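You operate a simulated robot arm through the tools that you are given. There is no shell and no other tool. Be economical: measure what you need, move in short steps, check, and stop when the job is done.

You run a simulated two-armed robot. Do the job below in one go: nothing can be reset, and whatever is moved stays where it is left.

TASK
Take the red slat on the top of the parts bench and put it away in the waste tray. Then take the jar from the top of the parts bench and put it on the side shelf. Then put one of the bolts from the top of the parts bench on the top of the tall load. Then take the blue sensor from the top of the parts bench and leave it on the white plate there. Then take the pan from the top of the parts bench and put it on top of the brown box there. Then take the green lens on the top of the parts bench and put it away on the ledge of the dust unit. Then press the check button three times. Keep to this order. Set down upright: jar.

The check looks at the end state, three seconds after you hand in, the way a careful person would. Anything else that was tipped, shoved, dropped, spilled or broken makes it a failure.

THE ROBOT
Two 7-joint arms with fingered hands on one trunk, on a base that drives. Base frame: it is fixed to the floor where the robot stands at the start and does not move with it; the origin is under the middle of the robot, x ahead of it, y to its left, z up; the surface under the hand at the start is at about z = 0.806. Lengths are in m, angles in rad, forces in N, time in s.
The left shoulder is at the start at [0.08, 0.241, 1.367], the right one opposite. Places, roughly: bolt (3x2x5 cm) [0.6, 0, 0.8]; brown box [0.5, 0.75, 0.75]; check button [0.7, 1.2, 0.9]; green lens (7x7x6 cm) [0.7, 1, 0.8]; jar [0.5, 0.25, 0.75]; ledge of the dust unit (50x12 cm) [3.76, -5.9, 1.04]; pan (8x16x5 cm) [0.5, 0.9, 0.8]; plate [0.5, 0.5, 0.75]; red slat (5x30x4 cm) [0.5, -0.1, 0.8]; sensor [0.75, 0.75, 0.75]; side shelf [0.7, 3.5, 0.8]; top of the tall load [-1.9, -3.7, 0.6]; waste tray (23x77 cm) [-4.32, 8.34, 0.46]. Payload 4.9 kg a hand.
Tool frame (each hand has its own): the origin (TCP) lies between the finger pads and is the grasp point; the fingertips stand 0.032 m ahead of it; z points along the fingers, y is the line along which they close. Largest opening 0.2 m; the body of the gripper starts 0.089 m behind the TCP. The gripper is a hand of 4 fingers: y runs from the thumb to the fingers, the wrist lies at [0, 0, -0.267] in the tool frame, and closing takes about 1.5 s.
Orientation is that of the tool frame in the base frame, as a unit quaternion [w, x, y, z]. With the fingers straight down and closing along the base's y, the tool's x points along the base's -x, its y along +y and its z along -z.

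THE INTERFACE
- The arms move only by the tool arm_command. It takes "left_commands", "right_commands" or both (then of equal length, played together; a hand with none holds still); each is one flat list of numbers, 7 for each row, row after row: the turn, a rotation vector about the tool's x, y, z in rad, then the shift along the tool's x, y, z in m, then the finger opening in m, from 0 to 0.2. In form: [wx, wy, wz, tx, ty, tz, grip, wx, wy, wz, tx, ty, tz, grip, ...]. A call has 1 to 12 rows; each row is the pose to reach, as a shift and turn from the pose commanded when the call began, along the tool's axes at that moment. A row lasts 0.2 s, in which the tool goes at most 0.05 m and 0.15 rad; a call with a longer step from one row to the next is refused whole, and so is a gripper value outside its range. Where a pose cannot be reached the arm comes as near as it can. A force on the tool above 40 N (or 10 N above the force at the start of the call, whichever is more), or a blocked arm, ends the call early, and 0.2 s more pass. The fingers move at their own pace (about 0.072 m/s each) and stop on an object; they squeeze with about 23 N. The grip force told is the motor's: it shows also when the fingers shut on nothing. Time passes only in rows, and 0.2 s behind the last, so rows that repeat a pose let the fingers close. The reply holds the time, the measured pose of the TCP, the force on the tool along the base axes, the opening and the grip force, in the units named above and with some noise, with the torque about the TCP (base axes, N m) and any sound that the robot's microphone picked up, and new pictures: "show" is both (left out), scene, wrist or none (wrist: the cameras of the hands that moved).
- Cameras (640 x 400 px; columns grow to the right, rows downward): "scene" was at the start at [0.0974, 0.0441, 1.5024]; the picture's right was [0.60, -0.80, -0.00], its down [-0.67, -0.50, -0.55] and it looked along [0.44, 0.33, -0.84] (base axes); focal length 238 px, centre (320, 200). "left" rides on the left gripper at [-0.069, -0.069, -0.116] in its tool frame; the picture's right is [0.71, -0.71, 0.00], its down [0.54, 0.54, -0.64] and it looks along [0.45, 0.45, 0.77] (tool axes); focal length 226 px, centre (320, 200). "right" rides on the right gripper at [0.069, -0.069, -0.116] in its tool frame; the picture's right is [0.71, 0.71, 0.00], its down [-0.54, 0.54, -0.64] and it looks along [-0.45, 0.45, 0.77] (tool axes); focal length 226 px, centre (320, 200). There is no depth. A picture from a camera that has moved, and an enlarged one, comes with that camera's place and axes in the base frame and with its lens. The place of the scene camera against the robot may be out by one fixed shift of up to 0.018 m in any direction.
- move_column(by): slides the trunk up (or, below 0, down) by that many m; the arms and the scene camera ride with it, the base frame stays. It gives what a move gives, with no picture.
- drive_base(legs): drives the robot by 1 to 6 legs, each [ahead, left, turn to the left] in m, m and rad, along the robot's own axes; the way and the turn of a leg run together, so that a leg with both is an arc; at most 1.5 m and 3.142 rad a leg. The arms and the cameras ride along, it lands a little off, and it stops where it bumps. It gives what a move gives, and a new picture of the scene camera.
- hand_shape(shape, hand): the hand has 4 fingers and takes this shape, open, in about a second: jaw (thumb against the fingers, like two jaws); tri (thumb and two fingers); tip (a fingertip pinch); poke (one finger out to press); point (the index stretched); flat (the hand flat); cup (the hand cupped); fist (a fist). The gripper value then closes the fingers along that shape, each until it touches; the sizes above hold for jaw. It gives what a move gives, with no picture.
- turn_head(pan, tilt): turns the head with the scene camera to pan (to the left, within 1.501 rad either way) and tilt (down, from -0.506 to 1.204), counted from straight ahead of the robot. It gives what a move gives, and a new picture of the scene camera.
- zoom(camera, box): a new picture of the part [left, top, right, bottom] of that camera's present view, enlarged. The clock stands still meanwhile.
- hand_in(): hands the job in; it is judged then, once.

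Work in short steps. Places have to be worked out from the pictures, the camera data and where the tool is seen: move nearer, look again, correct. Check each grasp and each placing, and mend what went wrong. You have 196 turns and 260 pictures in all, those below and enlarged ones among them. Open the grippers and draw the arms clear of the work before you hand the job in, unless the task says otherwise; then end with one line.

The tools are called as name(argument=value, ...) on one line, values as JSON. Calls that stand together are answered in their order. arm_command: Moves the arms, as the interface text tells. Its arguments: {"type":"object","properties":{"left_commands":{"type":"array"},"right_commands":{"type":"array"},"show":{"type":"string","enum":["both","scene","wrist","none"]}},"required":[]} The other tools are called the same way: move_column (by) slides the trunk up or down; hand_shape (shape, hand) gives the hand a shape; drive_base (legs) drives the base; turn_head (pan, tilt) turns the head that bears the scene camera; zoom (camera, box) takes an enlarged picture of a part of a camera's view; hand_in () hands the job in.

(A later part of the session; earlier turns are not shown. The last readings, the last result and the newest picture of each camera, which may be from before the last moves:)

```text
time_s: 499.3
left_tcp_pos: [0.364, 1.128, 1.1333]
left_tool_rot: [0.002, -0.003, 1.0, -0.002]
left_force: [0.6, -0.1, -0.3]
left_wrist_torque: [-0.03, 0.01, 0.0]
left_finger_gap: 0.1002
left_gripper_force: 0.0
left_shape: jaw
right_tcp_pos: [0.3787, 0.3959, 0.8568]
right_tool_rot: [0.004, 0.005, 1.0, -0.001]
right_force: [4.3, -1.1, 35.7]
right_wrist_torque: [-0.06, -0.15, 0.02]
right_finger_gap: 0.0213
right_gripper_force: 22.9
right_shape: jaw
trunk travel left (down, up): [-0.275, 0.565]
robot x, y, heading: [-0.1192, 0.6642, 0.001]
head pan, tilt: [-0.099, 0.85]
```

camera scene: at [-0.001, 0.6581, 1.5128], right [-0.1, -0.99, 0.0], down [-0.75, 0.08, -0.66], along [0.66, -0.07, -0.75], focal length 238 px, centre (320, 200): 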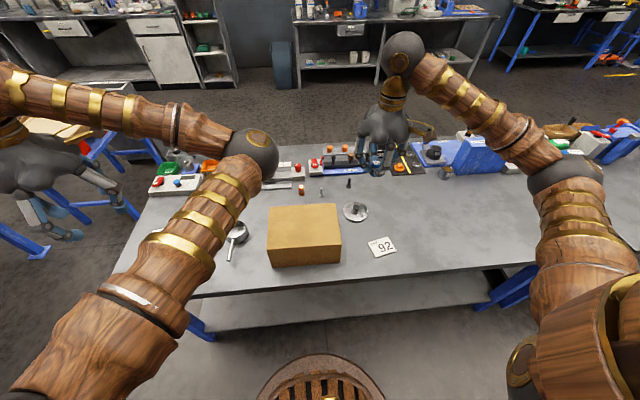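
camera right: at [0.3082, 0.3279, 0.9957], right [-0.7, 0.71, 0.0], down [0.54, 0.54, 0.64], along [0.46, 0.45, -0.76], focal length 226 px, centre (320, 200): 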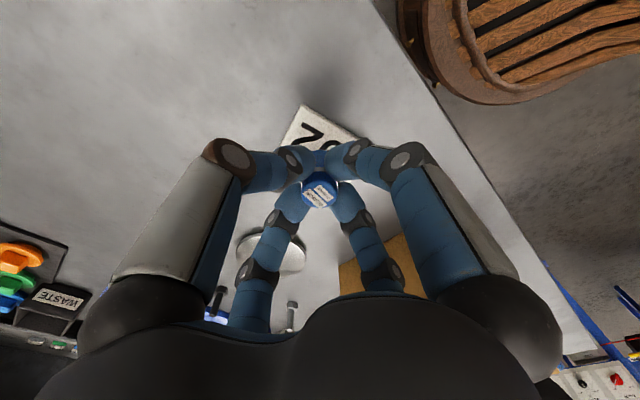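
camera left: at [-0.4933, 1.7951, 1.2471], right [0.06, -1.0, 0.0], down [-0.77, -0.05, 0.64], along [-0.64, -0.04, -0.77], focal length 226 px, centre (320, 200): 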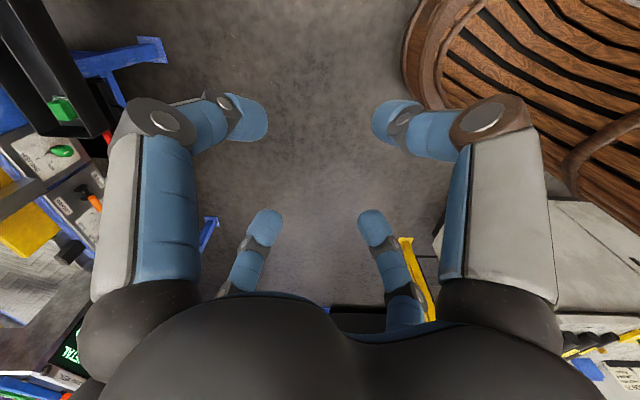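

Contact. Ease up 3 mm, open, withdraw.

arm_command(right_commands=[0, 0, 0, 0, 0, -0.003, 0.021, 0, 0, 0, 0, 0, -0.003, 0.035, 0, 0, 0, 0, 0, -0.003, 0.06, 0, 0, 0, 0, 0, -0.003, 0.09, 0, 0, 0, 0, 0, -0.003, 0.1, 0, 0, 0, 0, 0, -0.03, 0.1, 0, 0, 0, 0, 0, -0.07, 0.1, 0, 0, 0, 0, 0, -0.12, 0.1, 0, 0, 0, 0, 0, -0.17, 0.1, 0, 0, 0, 0, 0, -0.22, 0.1], show="wrist")

zoom(camera="scene", box=[320, 180, 460, 290])

```text
time_s: 501.5
left_tcp_pos: [0.3658, 1.1262, 1.1317]
left_tool_rot: [0.0, -0.003, 1.0, -0.001]
left_force: [-0.2, 0.8, -0.6]
left_wrist_torque: [-0.04, -0.02, 0.02]
left_finger_gap: 0.1001
left_gripper_force: 0.1
left_shape: jaw
right_tcp_pos: [0.3766, 0.3968, 1.0733]
right_tool_rot: [0.002, 0.004, 1.0, -0.001]
right_force: [0.5, 0.2, 0.8]
right_wrist_torque: [-0.02, -0.01, 0.04]
right_finger_gap: 0.0996
right_gripper_force: 0.1
right_shape: jaw
trunk travel left (down, up): [-0.275, 0.565]
robot x, y, heading: [-0.1183, 0.6656, -0.003]
head pan, tilt: [-0.099, 0.85]
camera right: at [0.3084, 0.3282, 1.1905], right [-0.7, 0.71, 0.0], down [0.54, 0.54, 0.64], along [0.46, 0.45, -0.76], focal length 226 px, centre (320, 200)
```

right: 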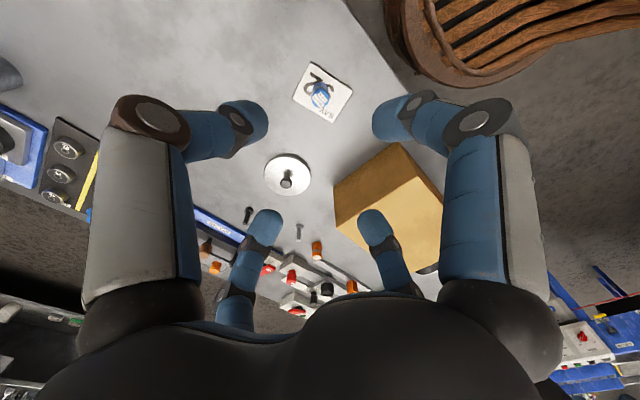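

```text
3.64 times, centred on (390, 235) of scene
camera zoom: at [-0.0017, 0.6587, 1.5127], right [-0.1, -0.99, 0.0], down [-0.75, 0.08, -0.66], along [0.66, -0.07, -0.75], focal length 865 px, centre (66, 73)
```

zoom: 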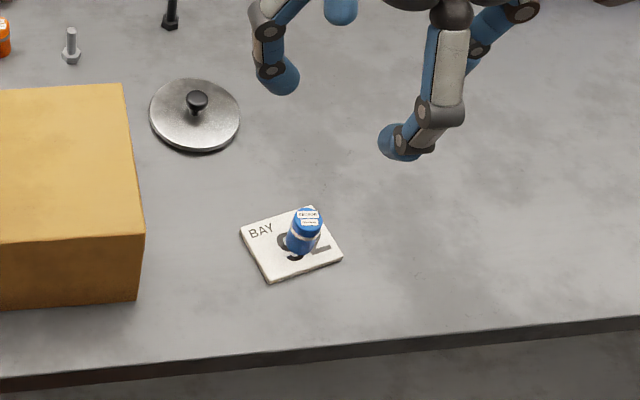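

Sensor stands on the plate. Next the pan: I'll shift the base left and look at the pan from above.

drive_base(legs=[[0.09, 0.43, 0]])

zoom(camera="right", box=[0, 0, 640, 400])

zoom(camera="scene", box=[250, 150, 470, 300])

```text
time_s: 504.2
left_tcp_pos: [0.4619, 1.5597, 1.1325]
left_tool_rot: [0.001, 0.001, 1.0, 0.0]
left_force: [0.2, 0.4, 0.5]
left_wrist_torque: [-0.02, 0.04, 0.02]
left_finger_gap: 0.1003
left_gripper_force: 0.2
left_shape: jaw
right_tcp_pos: [0.4678, 0.8298, 1.0723]
right_tool_rot: [0.002, 0.007, 1.0, 0.0]
right_force: [0.2, -0.3, -0.4]
right_wrist_torque: [0.01, -0.02, 0.0]
right_finger_gap: 0.0998
right_gripper_force: 0.2
right_shape: jaw
trunk travel left (down, up): [-0.275, 0.565]
robot x, y, heading: [-0.0271, 1.0993, -0.005]
head pan, tilt: [-0.099, 0.85]
camera scene: at [0.0907, 1.0942, 1.5128], right [-0.11, -0.99, 0.0], down [-0.75, 0.08, -0.66], along [0.66, -0.07, -0.75], focal length 238 px, centre (320, 200)
```

scene: 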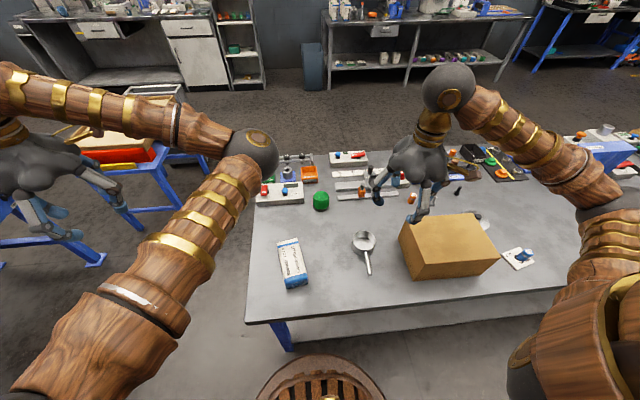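

```text
1.00 times, centred on (320, 200) of right (not enlarged: the box is as wide or as high as the picture)
camera zoom: at [0.3985, 0.7616, 1.1896], right [-0.7, 0.72, 0.0], down [0.55, 0.53, 0.64], along [0.46, 0.45, -0.76], focal length 226 px, centre (320, 200)
```

zoom: 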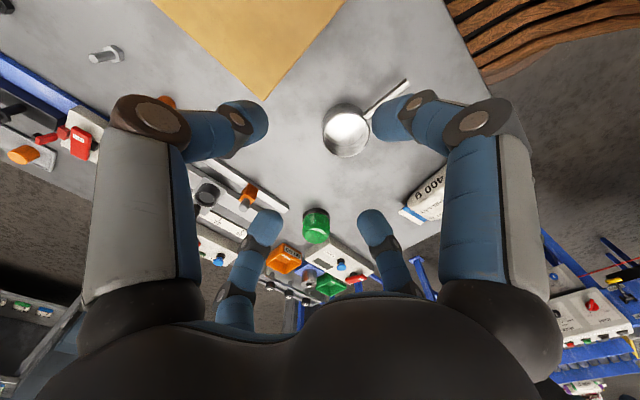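

```text
2.67 times, centred on (360, 225) of scene
camera zoom: at [0.0907, 1.0942, 1.5128], right [-0.11, -0.99, 0.0], down [-0.75, 0.08, -0.66], along [0.66, -0.07, -0.75], focal length 634 px, centre (213, 133)
```

zoom: 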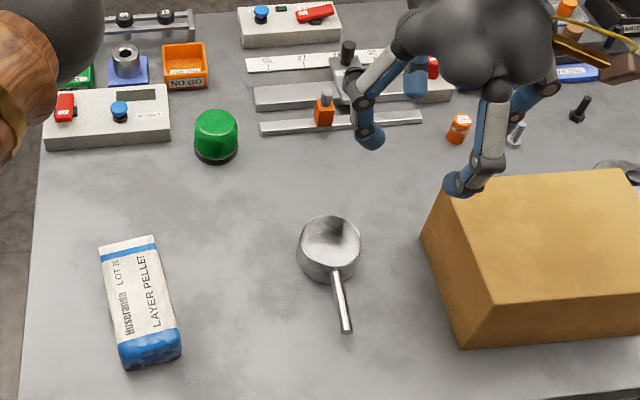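

Pan bowl centre ≈ (0.470, 0.896), handle pointing toward me (−x). I'll turn the hand 45° so the handle falls between fingers, and come over it.

arm_command(right_commands=[0, 0, 0.131, 0, 0.011, 0, 0.16, 0, 0, 0.262, 0, 0.022, 0, 0.16, 0, 0, 0.393, -0.001, 0.033, 0, 0.16, 0, 0, 0.524, -0.001, 0.044, 0, 0.16, 0, 0, 0.655, -0.002, 0.055, 0.02, 0.16, 0, 0, 0.785, -0.002, 0.066, 0.05, 0.16, 0, 0, 0.785, -0.002, 0.066, 0.09, 0.16, 0, 0, 0.785, -0.002, 0.066, 0.11, 0.16], show="wrist")

zoom(camera="scene", box=[290, 150, 450, 300])

```text
time_s: 506.0
left_tcp_pos: [0.4623, 1.5599, 1.1317]
left_tool_rot: [0.001, 0.001, 1.0, -0.001]
left_force: [0.0, -0.6, 0.0]
left_wrist_torque: [0.01, 0.02, 0.03]
left_finger_gap: 0.1005
left_gripper_force: 0.1
left_shape: jaw
right_tcp_pos: [0.4729, 0.8976, 0.9604]
right_tool_rot: [0.002, 0.39, 0.921, 0.0]
right_force: [0.6, 0.4, -0.3]
right_wrist_torque: [-0.02, 0.01, 0.03]
right_finger_gap: 0.1599
right_gripper_force: 0.2
right_shape: jaw
trunk travel left (down, up): [-0.275, 0.565]
robot x, y, heading: [-0.0294, 1.0989, -0.004]
head pan, tilt: [-0.099, 0.85]
camera right: at [0.3753, 0.899, 1.0785], right [0.02, 1.0, 0.0], down [0.76, -0.01, 0.65], along [0.65, -0.01, -0.76], focal length 226 px, centre (320, 200)
```

right: 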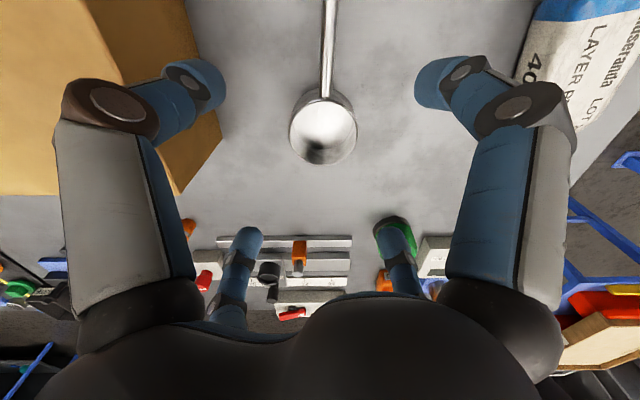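

```text
2.67 times, centred on (370, 225) of scene
camera zoom: at [0.0909, 1.0946, 1.5128], right [-0.11, -0.99, 0.0], down [-0.75, 0.08, -0.66], along [0.66, -0.07, -0.75], focal length 634 px, centre (187, 133)
```

zoom: 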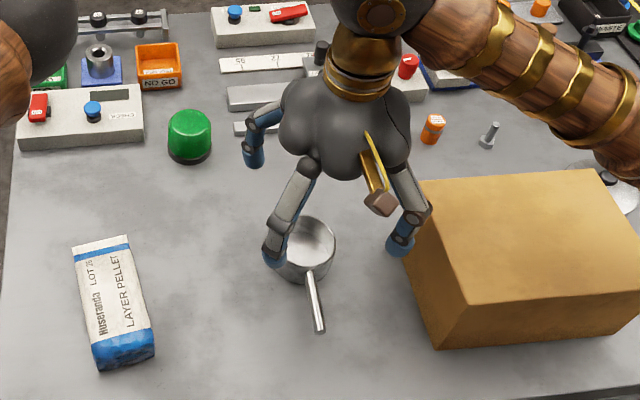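

Small correction needed (−6, +5 mm). I'll narrow the opening to 0.125 and descend to z≈0.846 beside the box.

arm_command(right_commands=[0, 0, 0, 0.0078, -0.0008, 0, 0.125, 0, 0, 0, 0.0078, -0.0008, 0.0, 0.125, 0, 0, 0, 0.0078, -0.0008, 0.03, 0.125, 0, 0, 0, 0.0078, -0.0008, 0.065, 0.125], show="wrist")

zoom(camera="scene", box=[310, 150, 450, 280])

```text
time_s: 507.0
left_tcp_pos: [0.4615, 1.5607, 1.1322]
left_tool_rot: [0.0, 0.001, 1.0, -0.002]
left_force: [0.3, -0.3, -0.2]
left_wrist_torque: [-0.03, 0.01, 0.02]
left_finger_gap: 0.1004
left_gripper_force: 0.1
left_shape: jaw
right_tcp_pos: [0.465, 0.9005, 0.8948]
right_tool_rot: [0.001, 0.389, 0.921, 0.001]
right_force: [0.1, 0.5, 0.2]
right_wrist_torque: [0.02, 0.01, 0.02]
right_finger_gap: 0.1252
right_gripper_force: 0.1
right_shape: jaw
trunk travel left (down, up): [-0.275, 0.565]
robot x, y, heading: [-0.026, 1.1021, -0.006]
head pan, tilt: [-0.099, 0.85]
camera right: at [0.3685, 0.9015, 1.0116], right [0.01, 1.0, 0.0], down [0.76, -0.01, 0.65], along [0.65, -0.01, -0.76], focal length 226 px, centre (320, 200)
```

right: 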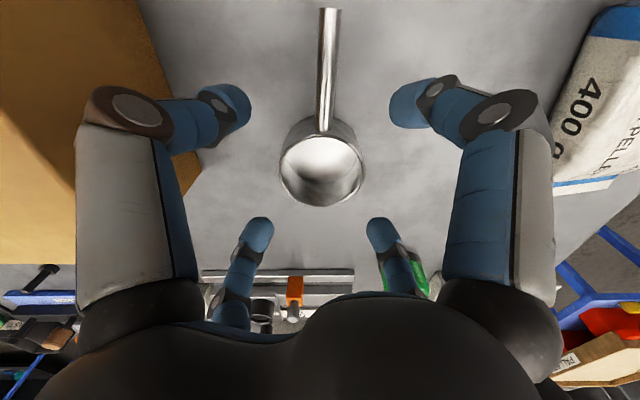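

```text
3.08 times, centred on (380, 215) of scene
camera zoom: at [0.0909, 1.0943, 1.5129], right [-0.11, -0.99, 0.0], down [-0.75, 0.08, -0.66], along [0.66, -0.07, -0.75], focal length 732 px, centre (135, 154)
```

zoom: 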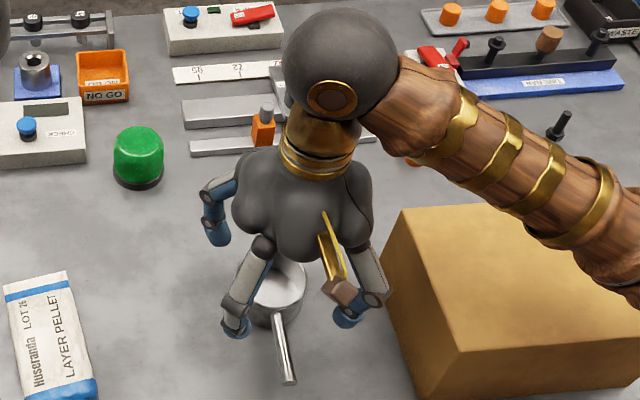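

Centred and clear of the box. Descend the last 5 cm and close.

arm_command(right_commands=[0, 0, 0, 0, 0, 0.025, 0.125, 0, 0, 0, 0, 0, 0.048, 0.125, 0, 0, 0, 0, 0, 0.048, 0.1, 0, 0, 0, 0, 0, 0.048, 0.07, 0, 0, 0, 0, 0, 0.048, 0.04, 0, 0, 0, 0, 0, 0.048, 0.0, 0, 0, 0, 0, 0, 0.048, 0.0], show="wrist")

```text
time_s: 508.6
left_tcp_pos: [0.461, 1.5602, 1.1319]
left_tool_rot: [0.001, 0.001, 1.0, 0.0]
left_force: [-0.2, 0.5, -0.9]
left_wrist_torque: [-0.01, -0.01, -0.01]
left_finger_gap: 0.1002
left_gripper_force: 0.0
left_shape: jaw
right_tcp_pos: [0.4677, 0.9036, 0.8485]
right_tool_rot: [0.001, 0.39, 0.921, 0.001]
right_force: [-0.1, 0.5, 0.3]
right_wrist_torque: [-0.02, 0.0, -0.01]
right_finger_gap: 0.0645
right_gripper_force: 23.1
right_shape: jaw
trunk travel left (down, up): [-0.275, 0.565]
robot x, y, heading: [-0.0251, 1.1031, -0.01]
head pan, tilt: [-0.099, 0.85]
camera right: at [0.3691, 0.9039, 0.9651], right [0.01, 1.0, 0.0], down [0.76, -0.01, 0.65], along [0.65, -0.01, -0.76], focal length 226 px, centre (320, 200)
```

right: 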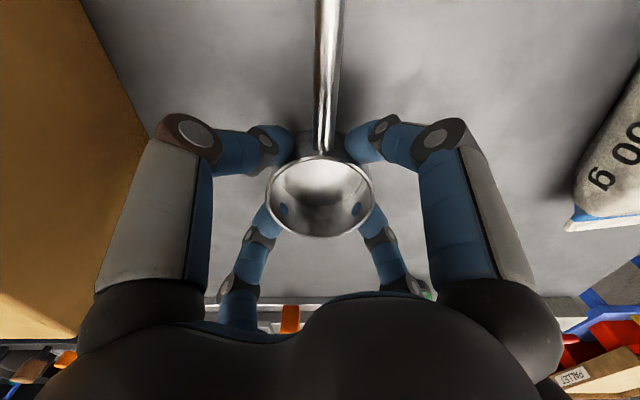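

Pan gripped all round. Lift 0.2 m and check.

arm_command(right_commands=[0, 0, 0, 0, 0, -0.02, 0, 0, 0, 0, 0, 0, -0.06, 0, 0, 0, 0, 0, 0, -0.11, 0, 0, 0, 0, 0, 0, -0.16, 0, 0, 0, 0, 0, 0, -0.2, 0], show="both")

```text
time_s: 509.8
left_tcp_pos: [0.462, 1.5615, 1.1321]
left_tool_rot: [0.001, 0.001, 1.0, -0.001]
left_force: [0.1, 0.2, 0.2]
left_wrist_torque: [-0.01, -0.03, 0.0]
left_finger_gap: 0.1003
left_gripper_force: 0.0
left_shape: jaw
right_tcp_pos: [0.4655, 0.8987, 1.0494]
right_tool_rot: [0.001, 0.389, 0.921, 0.001]
right_force: [0.2, 0.0, -0.8]
right_wrist_torque: [0.01, -0.02, -0.01]
right_finger_gap: 0.0646
right_gripper_force: 22.9
right_shape: jaw
trunk travel left (down, up): [-0.275, 0.565]
robot x, y, heading: [-0.0298, 1.1019, -0.012]
head pan, tilt: [-0.099, 0.85]
camera scene: at [0.0905, 1.0952, 1.5127], right [-0.11, -0.99, 0.0], down [-0.75, 0.08, -0.66], along [0.66, -0.07, -0.75], focal length 238 px, centre (320, 200)
camera right: at [0.368, 0.9007, 1.1656], right [0.01, 1.0, 0.0], down [0.76, -0.01, 0.65], along [0.65, -0.01, -0.76], focal length 226 px, centre (320, 200)
```

scene: 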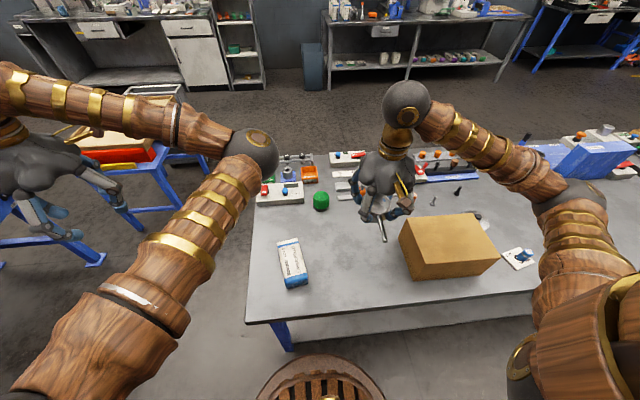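
right: 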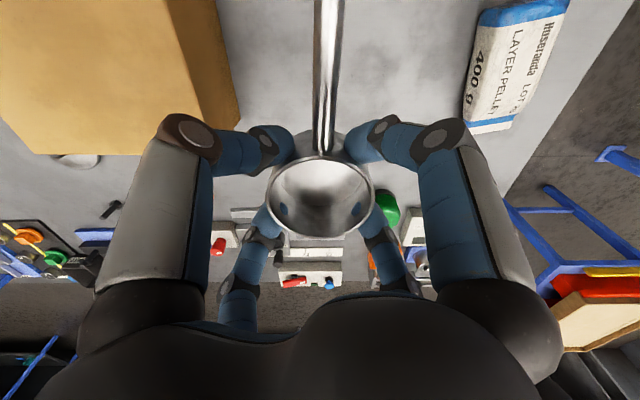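

Box top centre ≈ (0.425, 0.667), z≈0.92. I'll carry the pan over it, bowl at (0.447, 0.667).

arm_command(right_commands=[0, 0, 0, -0.031, -0.035, 0, 0, 0, 0, 0, -0.062, -0.07, 0, 0, 0, 0, 0, -0.093, -0.105, 0, 0, 0, 0, 0, -0.124, -0.14, 0, 0, 0, 0, 0, -0.154, -0.175, 0, 0, 0, 0, 0, -0.154, -0.175, 0.04, 0], show="both")

zoom(camera="scene", box=[370, 150, 530, 290])

```text
time_s: 511.2
left_tcp_pos: [0.4625, 1.559, 1.1314]
left_tool_rot: [0.0, 0.001, 1.0, -0.001]
left_force: [-0.6, 0.1, -1.3]
left_wrist_torque: [0.01, 0.06, 0.03]
left_finger_gap: 0.1004
left_gripper_force: 0.0
left_shape: jaw
right_tcp_pos: [0.4498, 0.6692, 1.0091]
right_tool_rot: [0.002, 0.389, 0.921, 0.0]
right_force: [0.0, -0.7, -1.4]
right_wrist_torque: [0.0, 0.02, -0.03]
right_finger_gap: 0.0647
right_gripper_force: 23.3
right_shape: jaw
trunk travel left (down, up): [-0.275, 0.565]
robot x, y, heading: [-0.0284, 1.0987, -0.004]
head pan, tilt: [-0.099, 0.85]
camera scene: at [0.0922, 1.0942, 1.5128], right [-0.11, -0.99, 0.0], down [-0.75, 0.08, -0.66], along [0.66, -0.07, -0.75], focal length 238 px, centre (320, 200)
camera right: at [0.3522, 0.6703, 1.1259], right [0.01, 1.0, 0.0], down [0.76, -0.01, 0.64], along [0.64, -0.01, -0.76], focal length 226 px, centre (320, 200)
```

scene: 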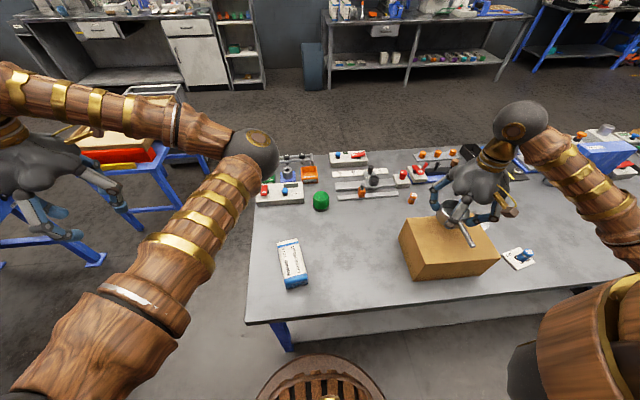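
right: 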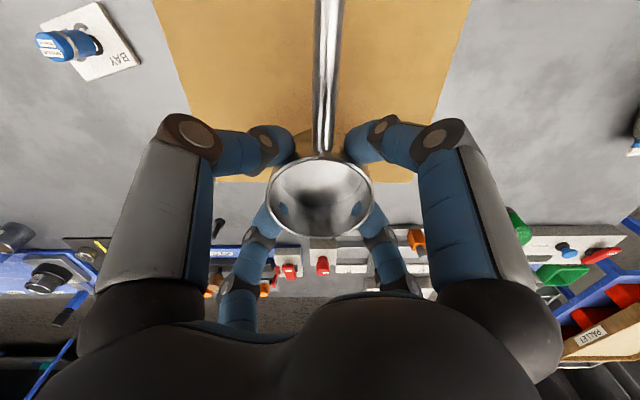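

```text
2.86 times, centred on (450, 220) of scene
camera zoom: at [0.0922, 1.0942, 1.5128], right [-0.11, -0.99, 0.0], down [-0.75, 0.08, -0.66], along [0.66, -0.07, -0.75], focal length 680 px, centre (-51, 143)
```

zoom: 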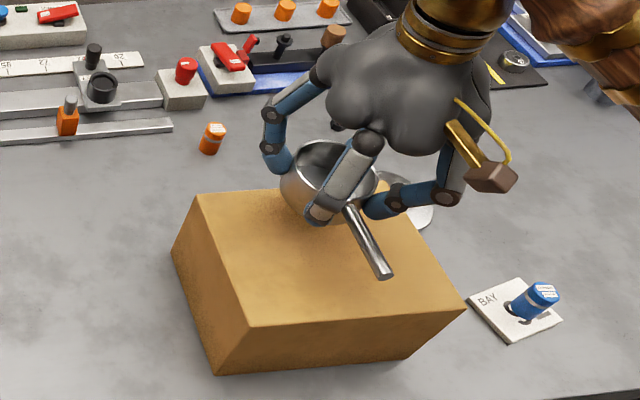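

Over the box. Shift 1 cm back toward the middle and lower until contact.

arm_command(right_commands=[0, 0, 0, 0.0084, -0.0086, 0.015, 0, 0, 0, 0, 0.0084, -0.0086, 0.028, 0, 0, 0, 0, 0.0084, -0.0086, 0.035, 0, 0, 0, 0, 0.0084, -0.0086, 0.041, 0, 0, 0, 0, 0.0084, -0.0086, 0.047, 0, 0, 0, 0, 0.0084, -0.0086, 0.053, 0, 0, 0, 0, 0.0084, -0.0086, 0.058, 0], show="none")

```text
time_s: 512.6
left_tcp_pos: [0.4614, 1.5604, 1.1332]
left_tool_rot: [0.002, 0.001, 1.0, -0.002]
left_force: [0.3, -0.6, 0.5]
left_wrist_torque: [0.0, 0.02, -0.01]
left_finger_gap: 0.1004
left_gripper_force: 0.0
left_shape: jaw
right_tcp_pos: [0.4358, 0.6678, 0.965]
right_tool_rot: [0.006, 0.391, 0.921, 0.0]
right_force: [-4.8, 5.2, 36.8]
right_wrist_torque: [0.15, -0.05, -0.11]
right_finger_gap: 0.0661
right_gripper_force: 22.7
right_shape: jaw
trunk travel left (down, up): [-0.275, 0.565]
robot x, y, heading: [-0.0308, 1.1016, -0.01]
head pan, tilt: [-0.099, 0.85]
stopped in row 6 (right hand): the force on the tool passed its limit at 44 N (the readings are from after the stop); the commanded pose is now the measured one
```

Contact at z 0.965, as predicted. Ease up, open, withdraw upward.

arm_command(right_commands=[0, 0, 0, 0, 0, -0.003, 0.066, 0, 0, 0, 0, 0, -0.003, 0.08, 0, 0, 0, 0, 0, -0.003, 0.1, 0, 0, 0, 0, 0, -0.003, 0.12, 0, 0, 0, 0, 0, -0.003, 0.12, 0, 0, 0, 0, 0, -0.03, 0.12, 0, 0, 0, 0, 0, -0.07, 0.12, 0, 0, 0, 0, 0, -0.12, 0.12, 0, 0, 0, 0, 0, -0.15, 0.12], show="wrist")

zoom(camera="scene", box=[370, 150, 530, 290])

```text
time_s: 514.6
left_tcp_pos: [0.4628, 1.5607, 1.1315]
left_tool_rot: [0.001, 0.0, 1.0, -0.001]
left_force: [0.4, 0.0, -0.6]
left_wrist_torque: [0.0, -0.02, 0.0]
left_finger_gap: 0.1004
left_gripper_force: 0.1
left_shape: jaw
right_tcp_pos: [0.4354, 0.6671, 1.1127]
right_tool_rot: [0.005, 0.39, 0.921, 0.001]
right_force: [0.3, -0.8, 0.9]
right_wrist_torque: [-0.01, 0.02, -0.03]
right_finger_gap: 0.1195
right_gripper_force: 0.1
right_shape: jaw
trunk travel left (down, up): [-0.275, 0.565]
robot x, y, heading: [-0.0259, 1.1036, -0.009]
head pan, tilt: [-0.099, 0.85]
camera right: at [0.3371, 0.6693, 1.2289], right [0.02, 1.0, 0.0], down [0.76, -0.01, 0.65], along [0.65, -0.01, -0.76], focal length 226 px, centre (320, 200)
```

right: 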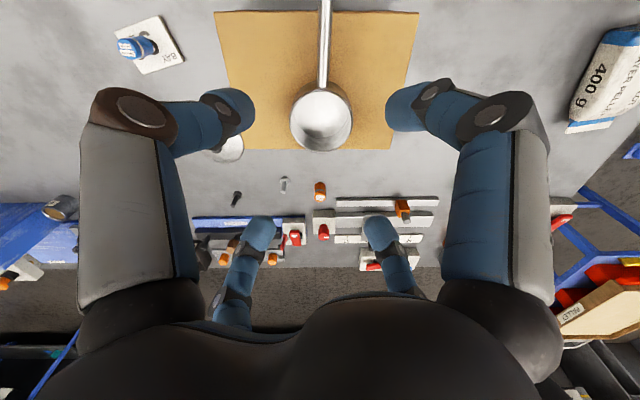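

```text
2.86 times, centred on (450, 220) of scene
camera zoom: at [0.0906, 1.0949, 1.5127], right [-0.11, -0.99, 0.0], down [-0.75, 0.08, -0.66], along [0.66, -0.07, -0.75], focal length 680 px, centre (-51, 143)
```

zoom: 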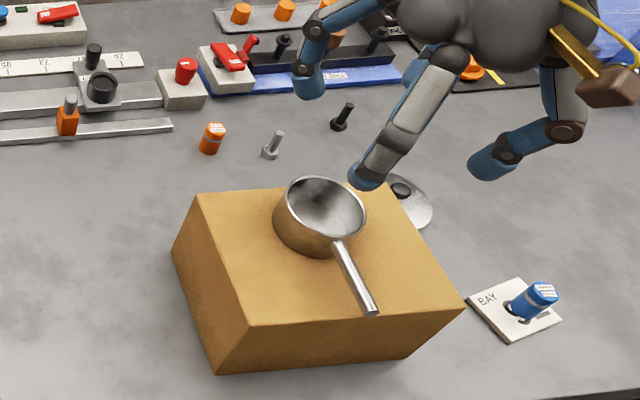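

Pan rests on the box. Next the green lens: shift the base left to y≈1.3 and look at it.

drive_base(legs=[[0, 0.21, 0.009]])

arm_command(right_commands=[0, 0, 0, -0.04, 0.02, 0, 0.12, 0, 0, 0, -0.07, 0.05, 0, 0.12, 0, 0, 0, -0.06, 0.09, 0, 0.12, 0, 0, 0, -0.05, 0.13, 0, 0.12, 0, 0, 0, -0.04, 0.17, 0, 0.12], show="both")

```text
time_s: 516.2
left_tcp_pos: [0.459, 1.7757, 1.1327]
left_tool_rot: [0.001, -0.003, 1.0, -0.001]
left_force: [0.2, 0.3, -0.4]
left_wrist_torque: [0.02, 0.0, 0.02]
left_finger_gap: 0.1001
left_gripper_force: 0.0
left_shape: jaw
right_tcp_pos: [0.4401, 0.884, 1.1124]
right_tool_rot: [0.006, 0.385, 0.923, 0.001]
right_force: [-0.2, -0.1, -0.1]
right_wrist_torque: [0.04, 0.03, -0.01]
right_finger_gap: 0.1194
right_gripper_force: 0.0
right_shape: jaw
trunk travel left (down, up): [-0.275, 0.565]
robot x, y, heading: [-0.0261, 1.3141, 0.006]
head pan, tilt: [-0.099, 0.85]
camera scene: at [0.0918, 1.3072, 1.5128], right [-0.1, -1.0, 0.0], down [-0.75, 0.07, -0.66], along [0.66, -0.07, -0.75], focal length 238 px, centre (320, 200)
```

scene: 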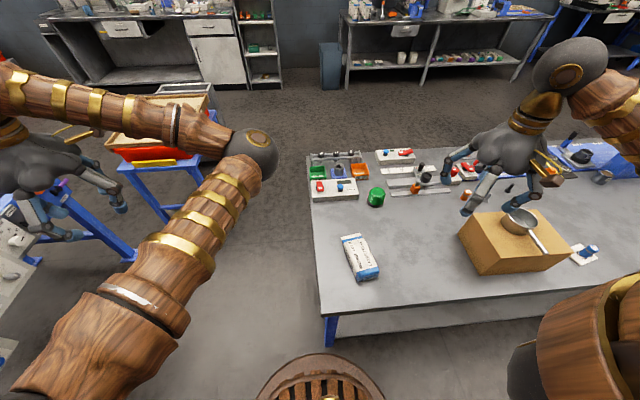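

```text
time_s: 517.4
left_tcp_pos: [0.4611, 1.7782, 1.1305]
left_tool_rot: [0.0, -0.003, 1.0, -0.002]
left_force: [0.4, -0.2, 0.0]
left_wrist_torque: [-0.04, 0.05, 0.01]
left_finger_gap: 0.1001
left_gripper_force: 0.0
left_shape: jaw
right_tcp_pos: [0.5907, 0.9745, 1.1105]
right_tool_rot: [0.004, 0.385, 0.923, -0.002]
right_force: [-0.5, -0.3, -0.5]
right_wrist_torque: [-0.03, 0.05, 0.02]
right_finger_gap: 0.1194
right_gripper_force: 0.0
right_shape: jaw
trunk travel left (down, up): [-0.275, 0.565]
robot x, y, heading: [-0.0263, 1.3171, -0.002]
head pan, tilt: [-0.099, 0.85]
camera scene: at [0.0935, 1.3097, 1.5126], right [-0.1, -0.99, 0.0], down [-0.75, 0.07, -0.66], along [0.66, -0.07, -0.75], focal length 238 px, centre (320, 200)
camera right: at [0.4933, 0.9755, 1.2277], right [0.01, 1.0, 0.0], down [0.76, 0.0, 0.65], along [0.65, -0.01, -0.76], focal length 226 px, centre (320, 200)
```

scene: 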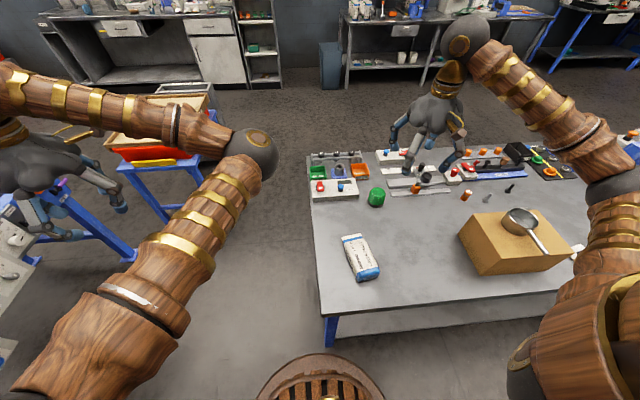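
right: 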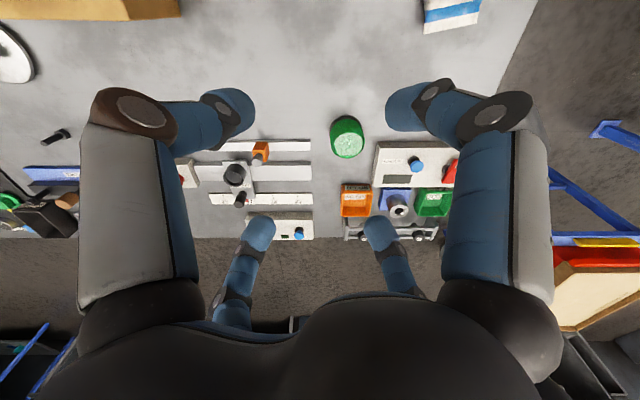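

Enlarge the lens and its surroundings.

zoom(camera="right", box=[280, 100, 440, 200])

zoom(camera="scene", box=[300, 140, 430, 220])

```text
4.00 times, centred on (360, 150) of right
camera zoom: at [0.4933, 0.9755, 1.2277], right [0.01, 1.0, 0.0], down [0.76, 0.0, 0.65], along [0.65, -0.01, -0.76], focal length 904 px, centre (160, 400)
```

zoom: 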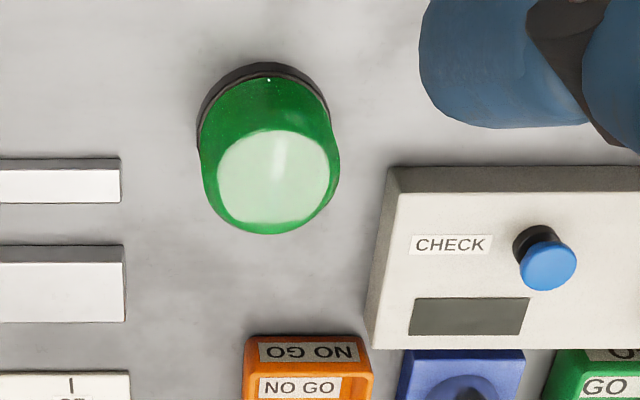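

```text
4.92 times, centred on (365, 180) of scene
camera zoom: at [0.0935, 1.3097, 1.5126], right [-0.1, -0.99, 0.0], down [-0.75, 0.07, -0.66], along [0.66, -0.07, -0.75], focal length 1171 px, centre (98, 298)
```

zoom: 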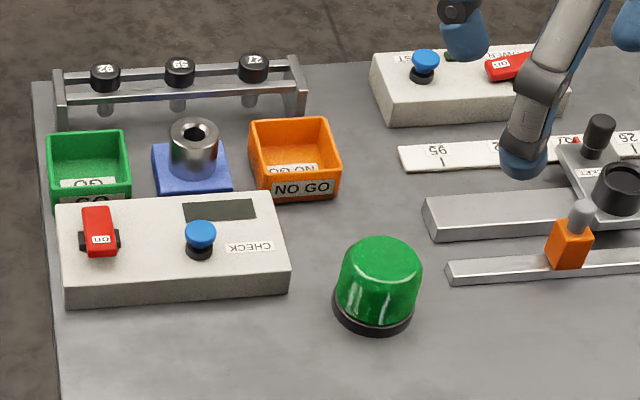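

Lens at (0.675, 1.022), ~6.5 cm; the CHECK unit and a rail end are close by. I'll turn the hand another 20° so the fingers (at 25°, 115°, 205°, 295°) fit the gaps, then come above.

arm_command(right_commands=[0, 0, 0.085, -0.006, 0.023, 0, 0.12, 0, 0, 0.17, -0.013, 0.046, 0, 0.11, 0, 0, 0.255, -0.019, 0.07, 0, 0.1, 0, 0, 0.34, -0.0255, 0.0933, 0.03, 0.1, 0, 0, 0.34, -0.0255, 0.0933, 0.07, 0.1, 0, 0, 0.34, -0.0255, 0.0933, 0.11, 0.1, 0, 0, 0.34, -0.0255, 0.0933, 0.15, 0.1, 0, 0, 0.34, -0.0255, 0.0933, 0.16, 0.1], show="wrist")

zoom(camera="scene", box=[310, 110, 450, 220])

```text
time_s: 519.2
left_tcp_pos: [0.4584, 1.7783, 1.1324]
left_tool_rot: [0.001, -0.003, 1.0, 0.0]
left_force: [0.2, 0.8, 0.6]
left_wrist_torque: [0.0, -0.02, 0.01]
left_finger_gap: 0.1003
left_gripper_force: 0.1
left_shape: jaw
right_tcp_pos: [0.6732, 1.0222, 0.9513]
right_tool_rot: [0.006, 0.536, 0.844, 0.0]
right_force: [0.0, 0.6, -0.1]
right_wrist_torque: [-0.01, 0.0, 0.02]
right_finger_gap: 0.1005
right_gripper_force: 0.0
right_shape: jaw
trunk travel left (down, up): [-0.275, 0.565]
robot x, y, heading: [-0.0274, 1.3101, -0.001]
head pan, tilt: [-0.099, 0.85]
camera right: at [0.5815, 1.0552, 1.0685], right [0.34, 0.94, 0.0], down [0.71, -0.26, 0.65], along [0.61, -0.22, -0.76], focal length 226 px, centre (320, 200)
```

right: 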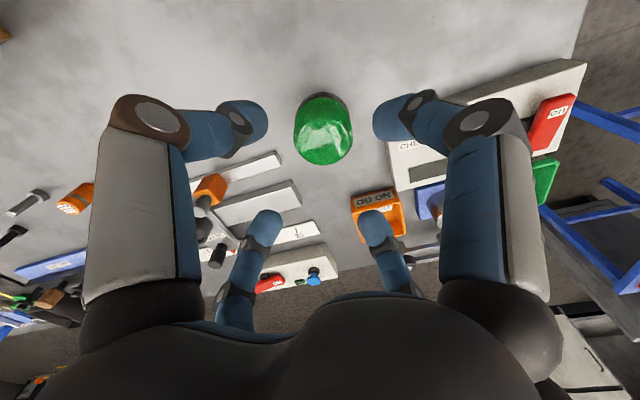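

```text
3.64 times, centred on (380, 165) of scene
camera zoom: at [0.0914, 1.3079, 1.5129], right [-0.1, -1.0, 0.0], down [-0.75, 0.07, -0.66], along [0.66, -0.07, -0.75], focal length 865 px, centre (102, 327)
```

zoom: 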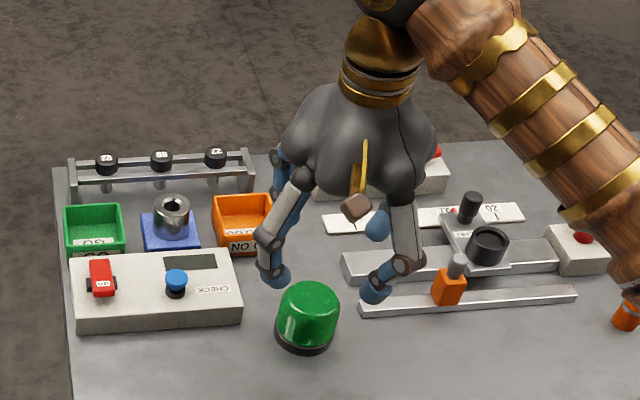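

Centred. I'll narrow to 0.09 and descend to z≈0.863, staying above the rail, then close.

arm_command(right_commands=[0, 0, 0, 0, 0, 0, 0.09, 0, 0, 0, 0, 0, 0.03, 0.09, 0, 0, 0, 0, 0, 0.06, 0.09, 0, 0, 0, 0, 0, 0.08, 0.09, 0, 0, 0, 0, 0, 0.088, 0.09], show="wrist")

zoom(camera="scene", box=[310, 130, 430, 220])

```text
time_s: 520.4
left_tcp_pos: [0.4589, 1.7766, 1.132]
left_tool_rot: [0.001, -0.004, 1.0, 0.0]
left_force: [0.7, 0.1, 0.6]
left_wrist_torque: [0.01, -0.01, 0.0]
left_finger_gap: 0.1001
left_gripper_force: 0.0
left_shape: jaw
right_tcp_pos: [0.6759, 1.021, 0.8657]
right_tool_rot: [0.003, 0.536, 0.844, 0.001]
right_force: [-0.1, 0.6, 0.6]
right_wrist_torque: [-0.02, -0.01, 0.0]
right_finger_gap: 0.0903
right_gripper_force: 0.1
right_shape: jaw
trunk travel left (down, up): [-0.275, 0.565]
robot x, y, heading: [-0.0296, 1.3143, 0.002]
head pan, tilt: [-0.099, 0.85]
camera right: at [0.5835, 1.055, 0.9822], right [0.34, 0.94, 0.0], down [0.71, -0.26, 0.65], along [0.61, -0.22, -0.76], focal length 226 px, centre (320, 200)
```

right: 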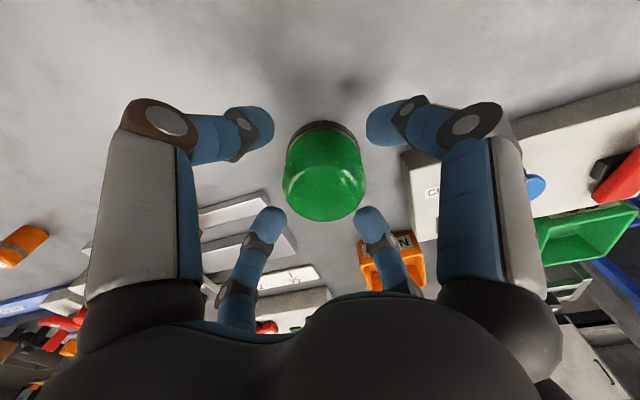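

```text
4.44 times, centred on (370, 175) of scene
camera zoom: at [0.092, 1.3079, 1.5128], right [-0.1, -1.0, 0.0], down [-0.75, 0.07, -0.66], along [0.66, -0.07, -0.75], focal length 1057 px, centre (98, 311)
```

zoom: 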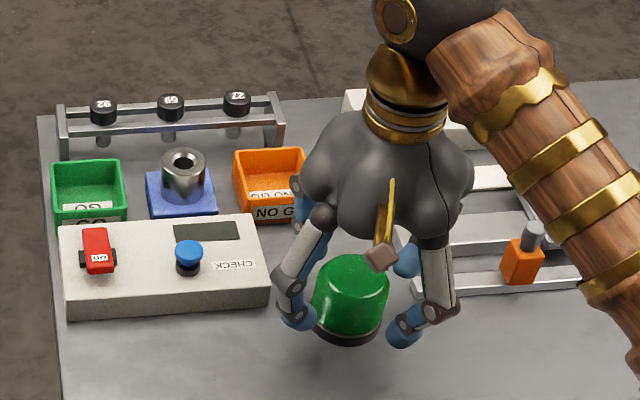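

Clear all round. Lower 6 mm more and close.

arm_command(right_commands=[0, 0, 0, 0, 0, 0.006, 0.09, 0, 0, 0, 0, 0, 0.006, 0.07, 0, 0, 0, 0, 0, 0.006, 0.05, 0, 0, 0, 0, 0, 0.006, 0.02, 0, 0, 0, 0, 0, 0.006, 0.0, 0, 0, 0, 0, 0, 0.006, 0.0], show="wrist")

```text
time_s: 521.8
left_tcp_pos: [0.4585, 1.7772, 1.1309]
left_tool_rot: [0.001, -0.004, 1.0, -0.002]
left_force: [-0.3, -0.1, -0.3]
left_wrist_torque: [-0.01, -0.01, 0.01]
left_finger_gap: 0.1004
left_gripper_force: 0.1
left_shape: jaw
right_tcp_pos: [0.6753, 1.0223, 0.8605]
right_tool_rot: [0.005, 0.537, 0.844, 0.001]
right_force: [-0.5, -0.1, 0.4]
right_wrist_torque: [-0.04, -0.01, 0.02]
right_finger_gap: 0.0552
right_gripper_force: 22.9
right_shape: jaw
trunk travel left (down, up): [-0.275, 0.565]
robot x, y, heading: [-0.0288, 1.3117, 0.004]
head pan, tilt: [-0.099, 0.85]
camera right: at [0.5835, 1.0551, 0.9763], right [0.34, 0.94, 0.0], down [0.71, -0.26, 0.65], along [0.61, -0.22, -0.76], focal length 226 px, centre (320, 200)
```

right: 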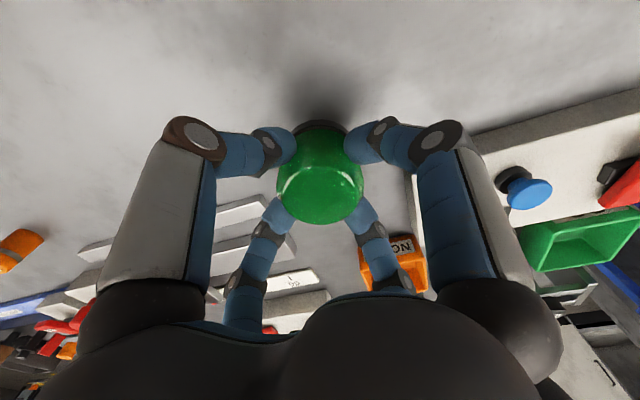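

Gripped at 5.5 cm. Lift and check.

arm_command(right_commands=[0, 0, 0, 0, 0, -0.02, 0, 0, 0, 0, 0, 0, -0.06, 0, 0, 0, 0, 0, 0, -0.11, 0, 0, 0, 0, 0, 0, -0.16, 0, 0, 0, 0, 0, 0, -0.2, 0, 0, 0, 0, 0, 0, -0.22, 0], show="both")

```text
time_s: 523.2
left_tcp_pos: [0.4593, 1.7767, 1.1328]
left_tool_rot: [0.001, -0.004, 1.0, -0.001]
left_force: [-0.1, 0.8, 0.4]
left_wrist_torque: [0.02, -0.04, -0.01]
left_finger_gap: 0.1003
left_gripper_force: 0.1
left_shape: jaw
right_tcp_pos: [0.6748, 1.0225, 1.0802]
right_tool_rot: [0.005, 0.537, 0.844, 0.001]
right_force: [0.0, -0.5, -0.6]
right_wrist_torque: [-0.01, 0.01, 0.01]
right_finger_gap: 0.0555
right_gripper_force: 23.2
right_shape: jaw
trunk travel left (down, up): [-0.275, 0.565]
robot x, y, heading: [-0.0304, 1.3137, -0.0]
head pan, tilt: [-0.099, 0.85]
camera scene: at [0.0917, 1.308, 1.5127], right [-0.1, -1.0, 0.0], down [-0.75, 0.07, -0.66], along [0.66, -0.07, -0.75], focal length 238 px, centre (320, 200)
camera right: at [0.5824, 1.0557, 1.1966], right [0.34, 0.94, 0.0], down [0.71, -0.26, 0.65], along [0.61, -0.22, -0.76], focal length 226 px, centre (320, 200)
```

scene: 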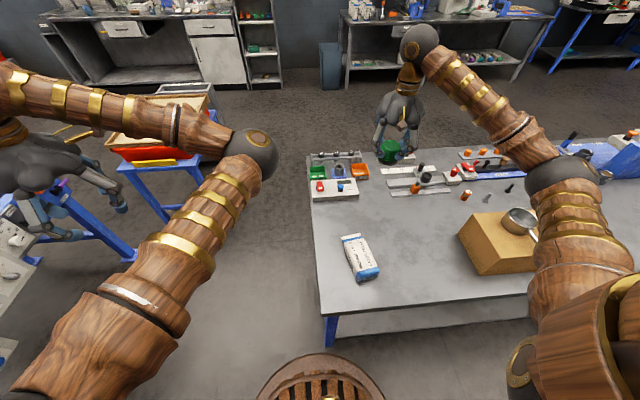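
right: 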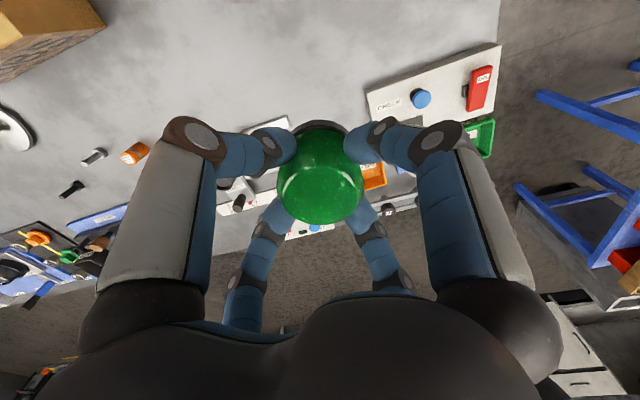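

Lens held. I'll raise the trunk and go through the gap to the east aisle, then south toward the dust unit.

move_column(by=0.15)

drive_base(legs=[[-0.33, 0.32, 0], [0.88, 0.09, 0], [0.63, -0.11, 0], [0.65, -0.15, 0], [0.7, 0, 0]])

turn_head(pan=-1.3, tilt=0.3)

```text
time_s: 525.0
left_tcp_pos: [0.4598, 1.7771, 1.2816]
left_tool_rot: [0.001, -0.003, 1.0, -0.001]
left_force: [0.5, 0.1, -0.2]
left_wrist_torque: [0.01, 0.01, 0.03]
left_finger_gap: 0.1002
left_gripper_force: 0.0
left_shape: jaw
right_tcp_pos: [0.6741, 1.0221, 1.2293]
right_tool_rot: [0.005, 0.537, 0.844, 0.001]
right_force: [0.1, -0.9, -0.9]
right_wrist_torque: [-0.03, 0.01, 0.01]
right_finger_gap: 0.0552
right_gripper_force: 23.1
right_shape: jaw
trunk travel left (down, up): [-0.425, 0.415]
robot x, y, heading: [-0.0287, 1.3138, -0.004]
head pan, tilt: [-0.099, 0.85]
```

```text
time_s: 542.0
left_tcp_pos: [2.9954, 1.8815, 1.2815]
left_tool_rot: [0.0, -0.002, 1.0, -0.001]
left_force: [-0.4, -0.4, 0.3]
left_wrist_torque: [0.0, -0.02, -0.02]
left_finger_gap: 0.1002
left_gripper_force: 0.1
left_shape: jaw
right_tcp_pos: [3.2082, 1.1267, 1.2306]
right_tool_rot: [0.005, 0.537, 0.843, 0.001]
right_force: [0.7, 0.1, -0.6]
right_wrist_torque: [-0.04, -0.03, 0.0]
right_finger_gap: 0.0555
right_gripper_force: 22.5
right_shape: jaw
trunk travel left (down, up): [-0.425, 0.415]
robot x, y, heading: [2.5082, 1.4218, -0.005]
head pan, tilt: [-0.099, 0.85]
camera scene: at [2.626, 1.414, 1.6629], right [-0.1, -0.99, 0.0], down [-0.75, 0.08, -0.66], along [0.66, -0.07, -0.75], focal length 238 px, centre (320, 200)
```

scene: 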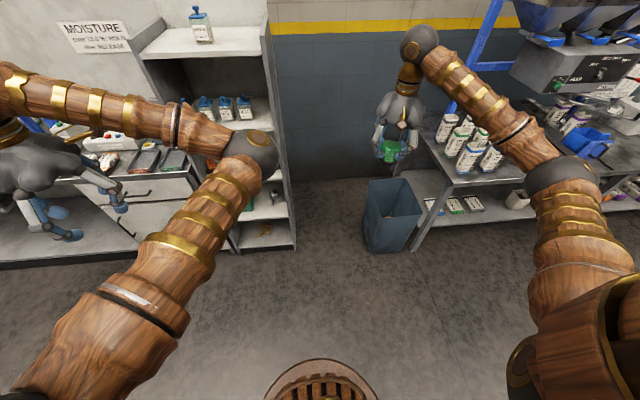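

```text
time_s: 543.4
left_tcp_pos: [2.9963, 1.8824, 1.283]
left_tool_rot: [0.0, -0.002, 1.0, -0.001]
left_force: [-0.8, -0.1, 0.1]
left_wrist_torque: [-0.02, 0.0, 0.02]
left_finger_gap: 0.1001
left_gripper_force: 0.1
left_shape: jaw
right_tcp_pos: [3.2097, 1.1273, 1.23]
right_tool_rot: [0.004, 0.538, 0.843, 0.001]
right_force: [0.1, 0.0, -1.4]
right_wrist_torque: [-0.01, 0.03, 0.02]
right_finger_gap: 0.0553
right_gripper_force: 23.0
right_shape: jaw
trunk travel left (down, up): [-0.425, 0.415]
robot x, y, heading: [2.5112, 1.4192, -0.005]
head pan, tilt: [-1.3, 0.3]
camera scene: at [2.5745, 1.3319, 1.7111], right [-0.96, -0.27, 0.0], down [-0.08, 0.29, -0.96], along [0.25, -0.92, -0.3], focal length 238 px, centre (320, 200)
```

scene: 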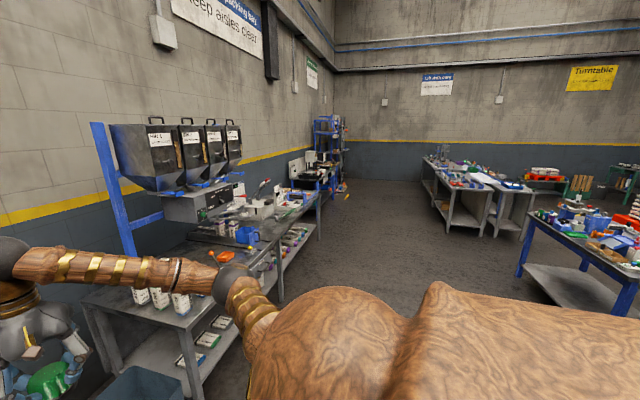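

Wide open floor to the south. Turn south and drive ~4.3 m.

drive_base(legs=[[-0.2, 0, -1.565], [1.5, 0, 0], [1.5, 0, 0], [1.3, 0, 0]])

turn_head(pan=0.3, tilt=0.3)

```text
time_s: 567.5
left_tcp_pos: [2.9578, -3.1493, 1.2814]
left_tool_rot: [0.0, 0.691, 0.723, -0.001]
left_force: [-0.2, -0.1, 0.9]
left_wrist_torque: [-0.03, -0.04, 0.0]
left_finger_gap: 0.1002
left_gripper_force: 0.0
left_shape: jaw
right_tcp_pos: [2.2126, -3.3917, 1.23]
right_tool_rot: [0.004, 0.972, 0.236, -0.002]
right_force: [0.0, 0.9, -0.2]
right_wrist_torque: [0.01, 0.03, -0.01]
right_finger_gap: 0.0549
right_gripper_force: 23.2
right_shape: jaw
trunk travel left (down, up): [-0.425, 0.415]
robot x, y, heading: [2.4776, -2.6808, -1.532]
head pan, tilt: [-1.3, 0.3]
cut short: leg 1
camera scene: at [2.4003, -2.7372, 1.7112], right [-0.3, 0.95, 0.0], down [0.28, 0.09, -0.96], along [-0.91, -0.29, -0.3], focal length 238 px, centre (320, 200)
```

scene: 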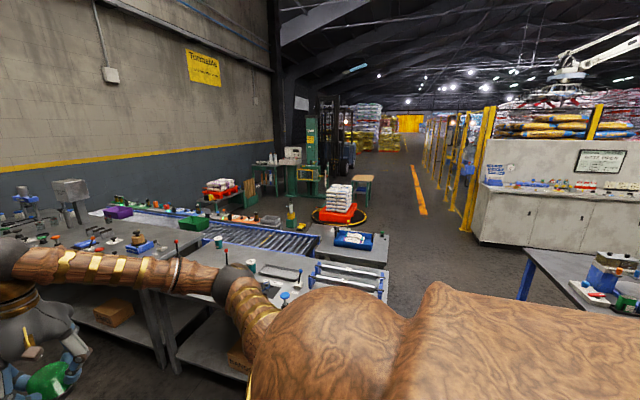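

```text
time_s: 569.1
left_tcp_pos: [2.959, -3.1486, 1.2824]
left_tool_rot: [0.0, 0.691, 0.723, -0.001]
left_force: [-0.3, 0.4, 0.4]
left_wrist_torque: [-0.01, -0.04, 0.0]
left_finger_gap: 0.1001
left_gripper_force: 0.1
left_shape: jaw
right_tcp_pos: [2.2128, -3.393, 1.2294]
right_tool_rot: [0.004, 0.972, 0.236, -0.003]
right_force: [-0.5, -0.6, -1.5]
right_wrist_torque: [-0.02, 0.04, -0.01]
right_finger_gap: 0.0548
right_gripper_force: 22.5
right_shape: jaw
trunk travel left (down, up): [-0.425, 0.415]
robot x, y, heading: [2.4769, -2.6805, -1.527]
head pan, tilt: [0.3, 0.3]
camera scene: at [2.5201, -2.7975, 1.7112], right [-0.94, -0.33, 0.0], down [-0.1, 0.28, -0.96], along [0.32, -0.9, -0.3], focal length 238 px, centre (320, 200)
```

scene: 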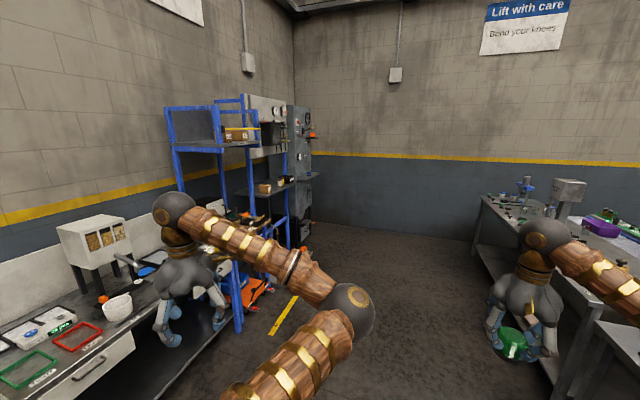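

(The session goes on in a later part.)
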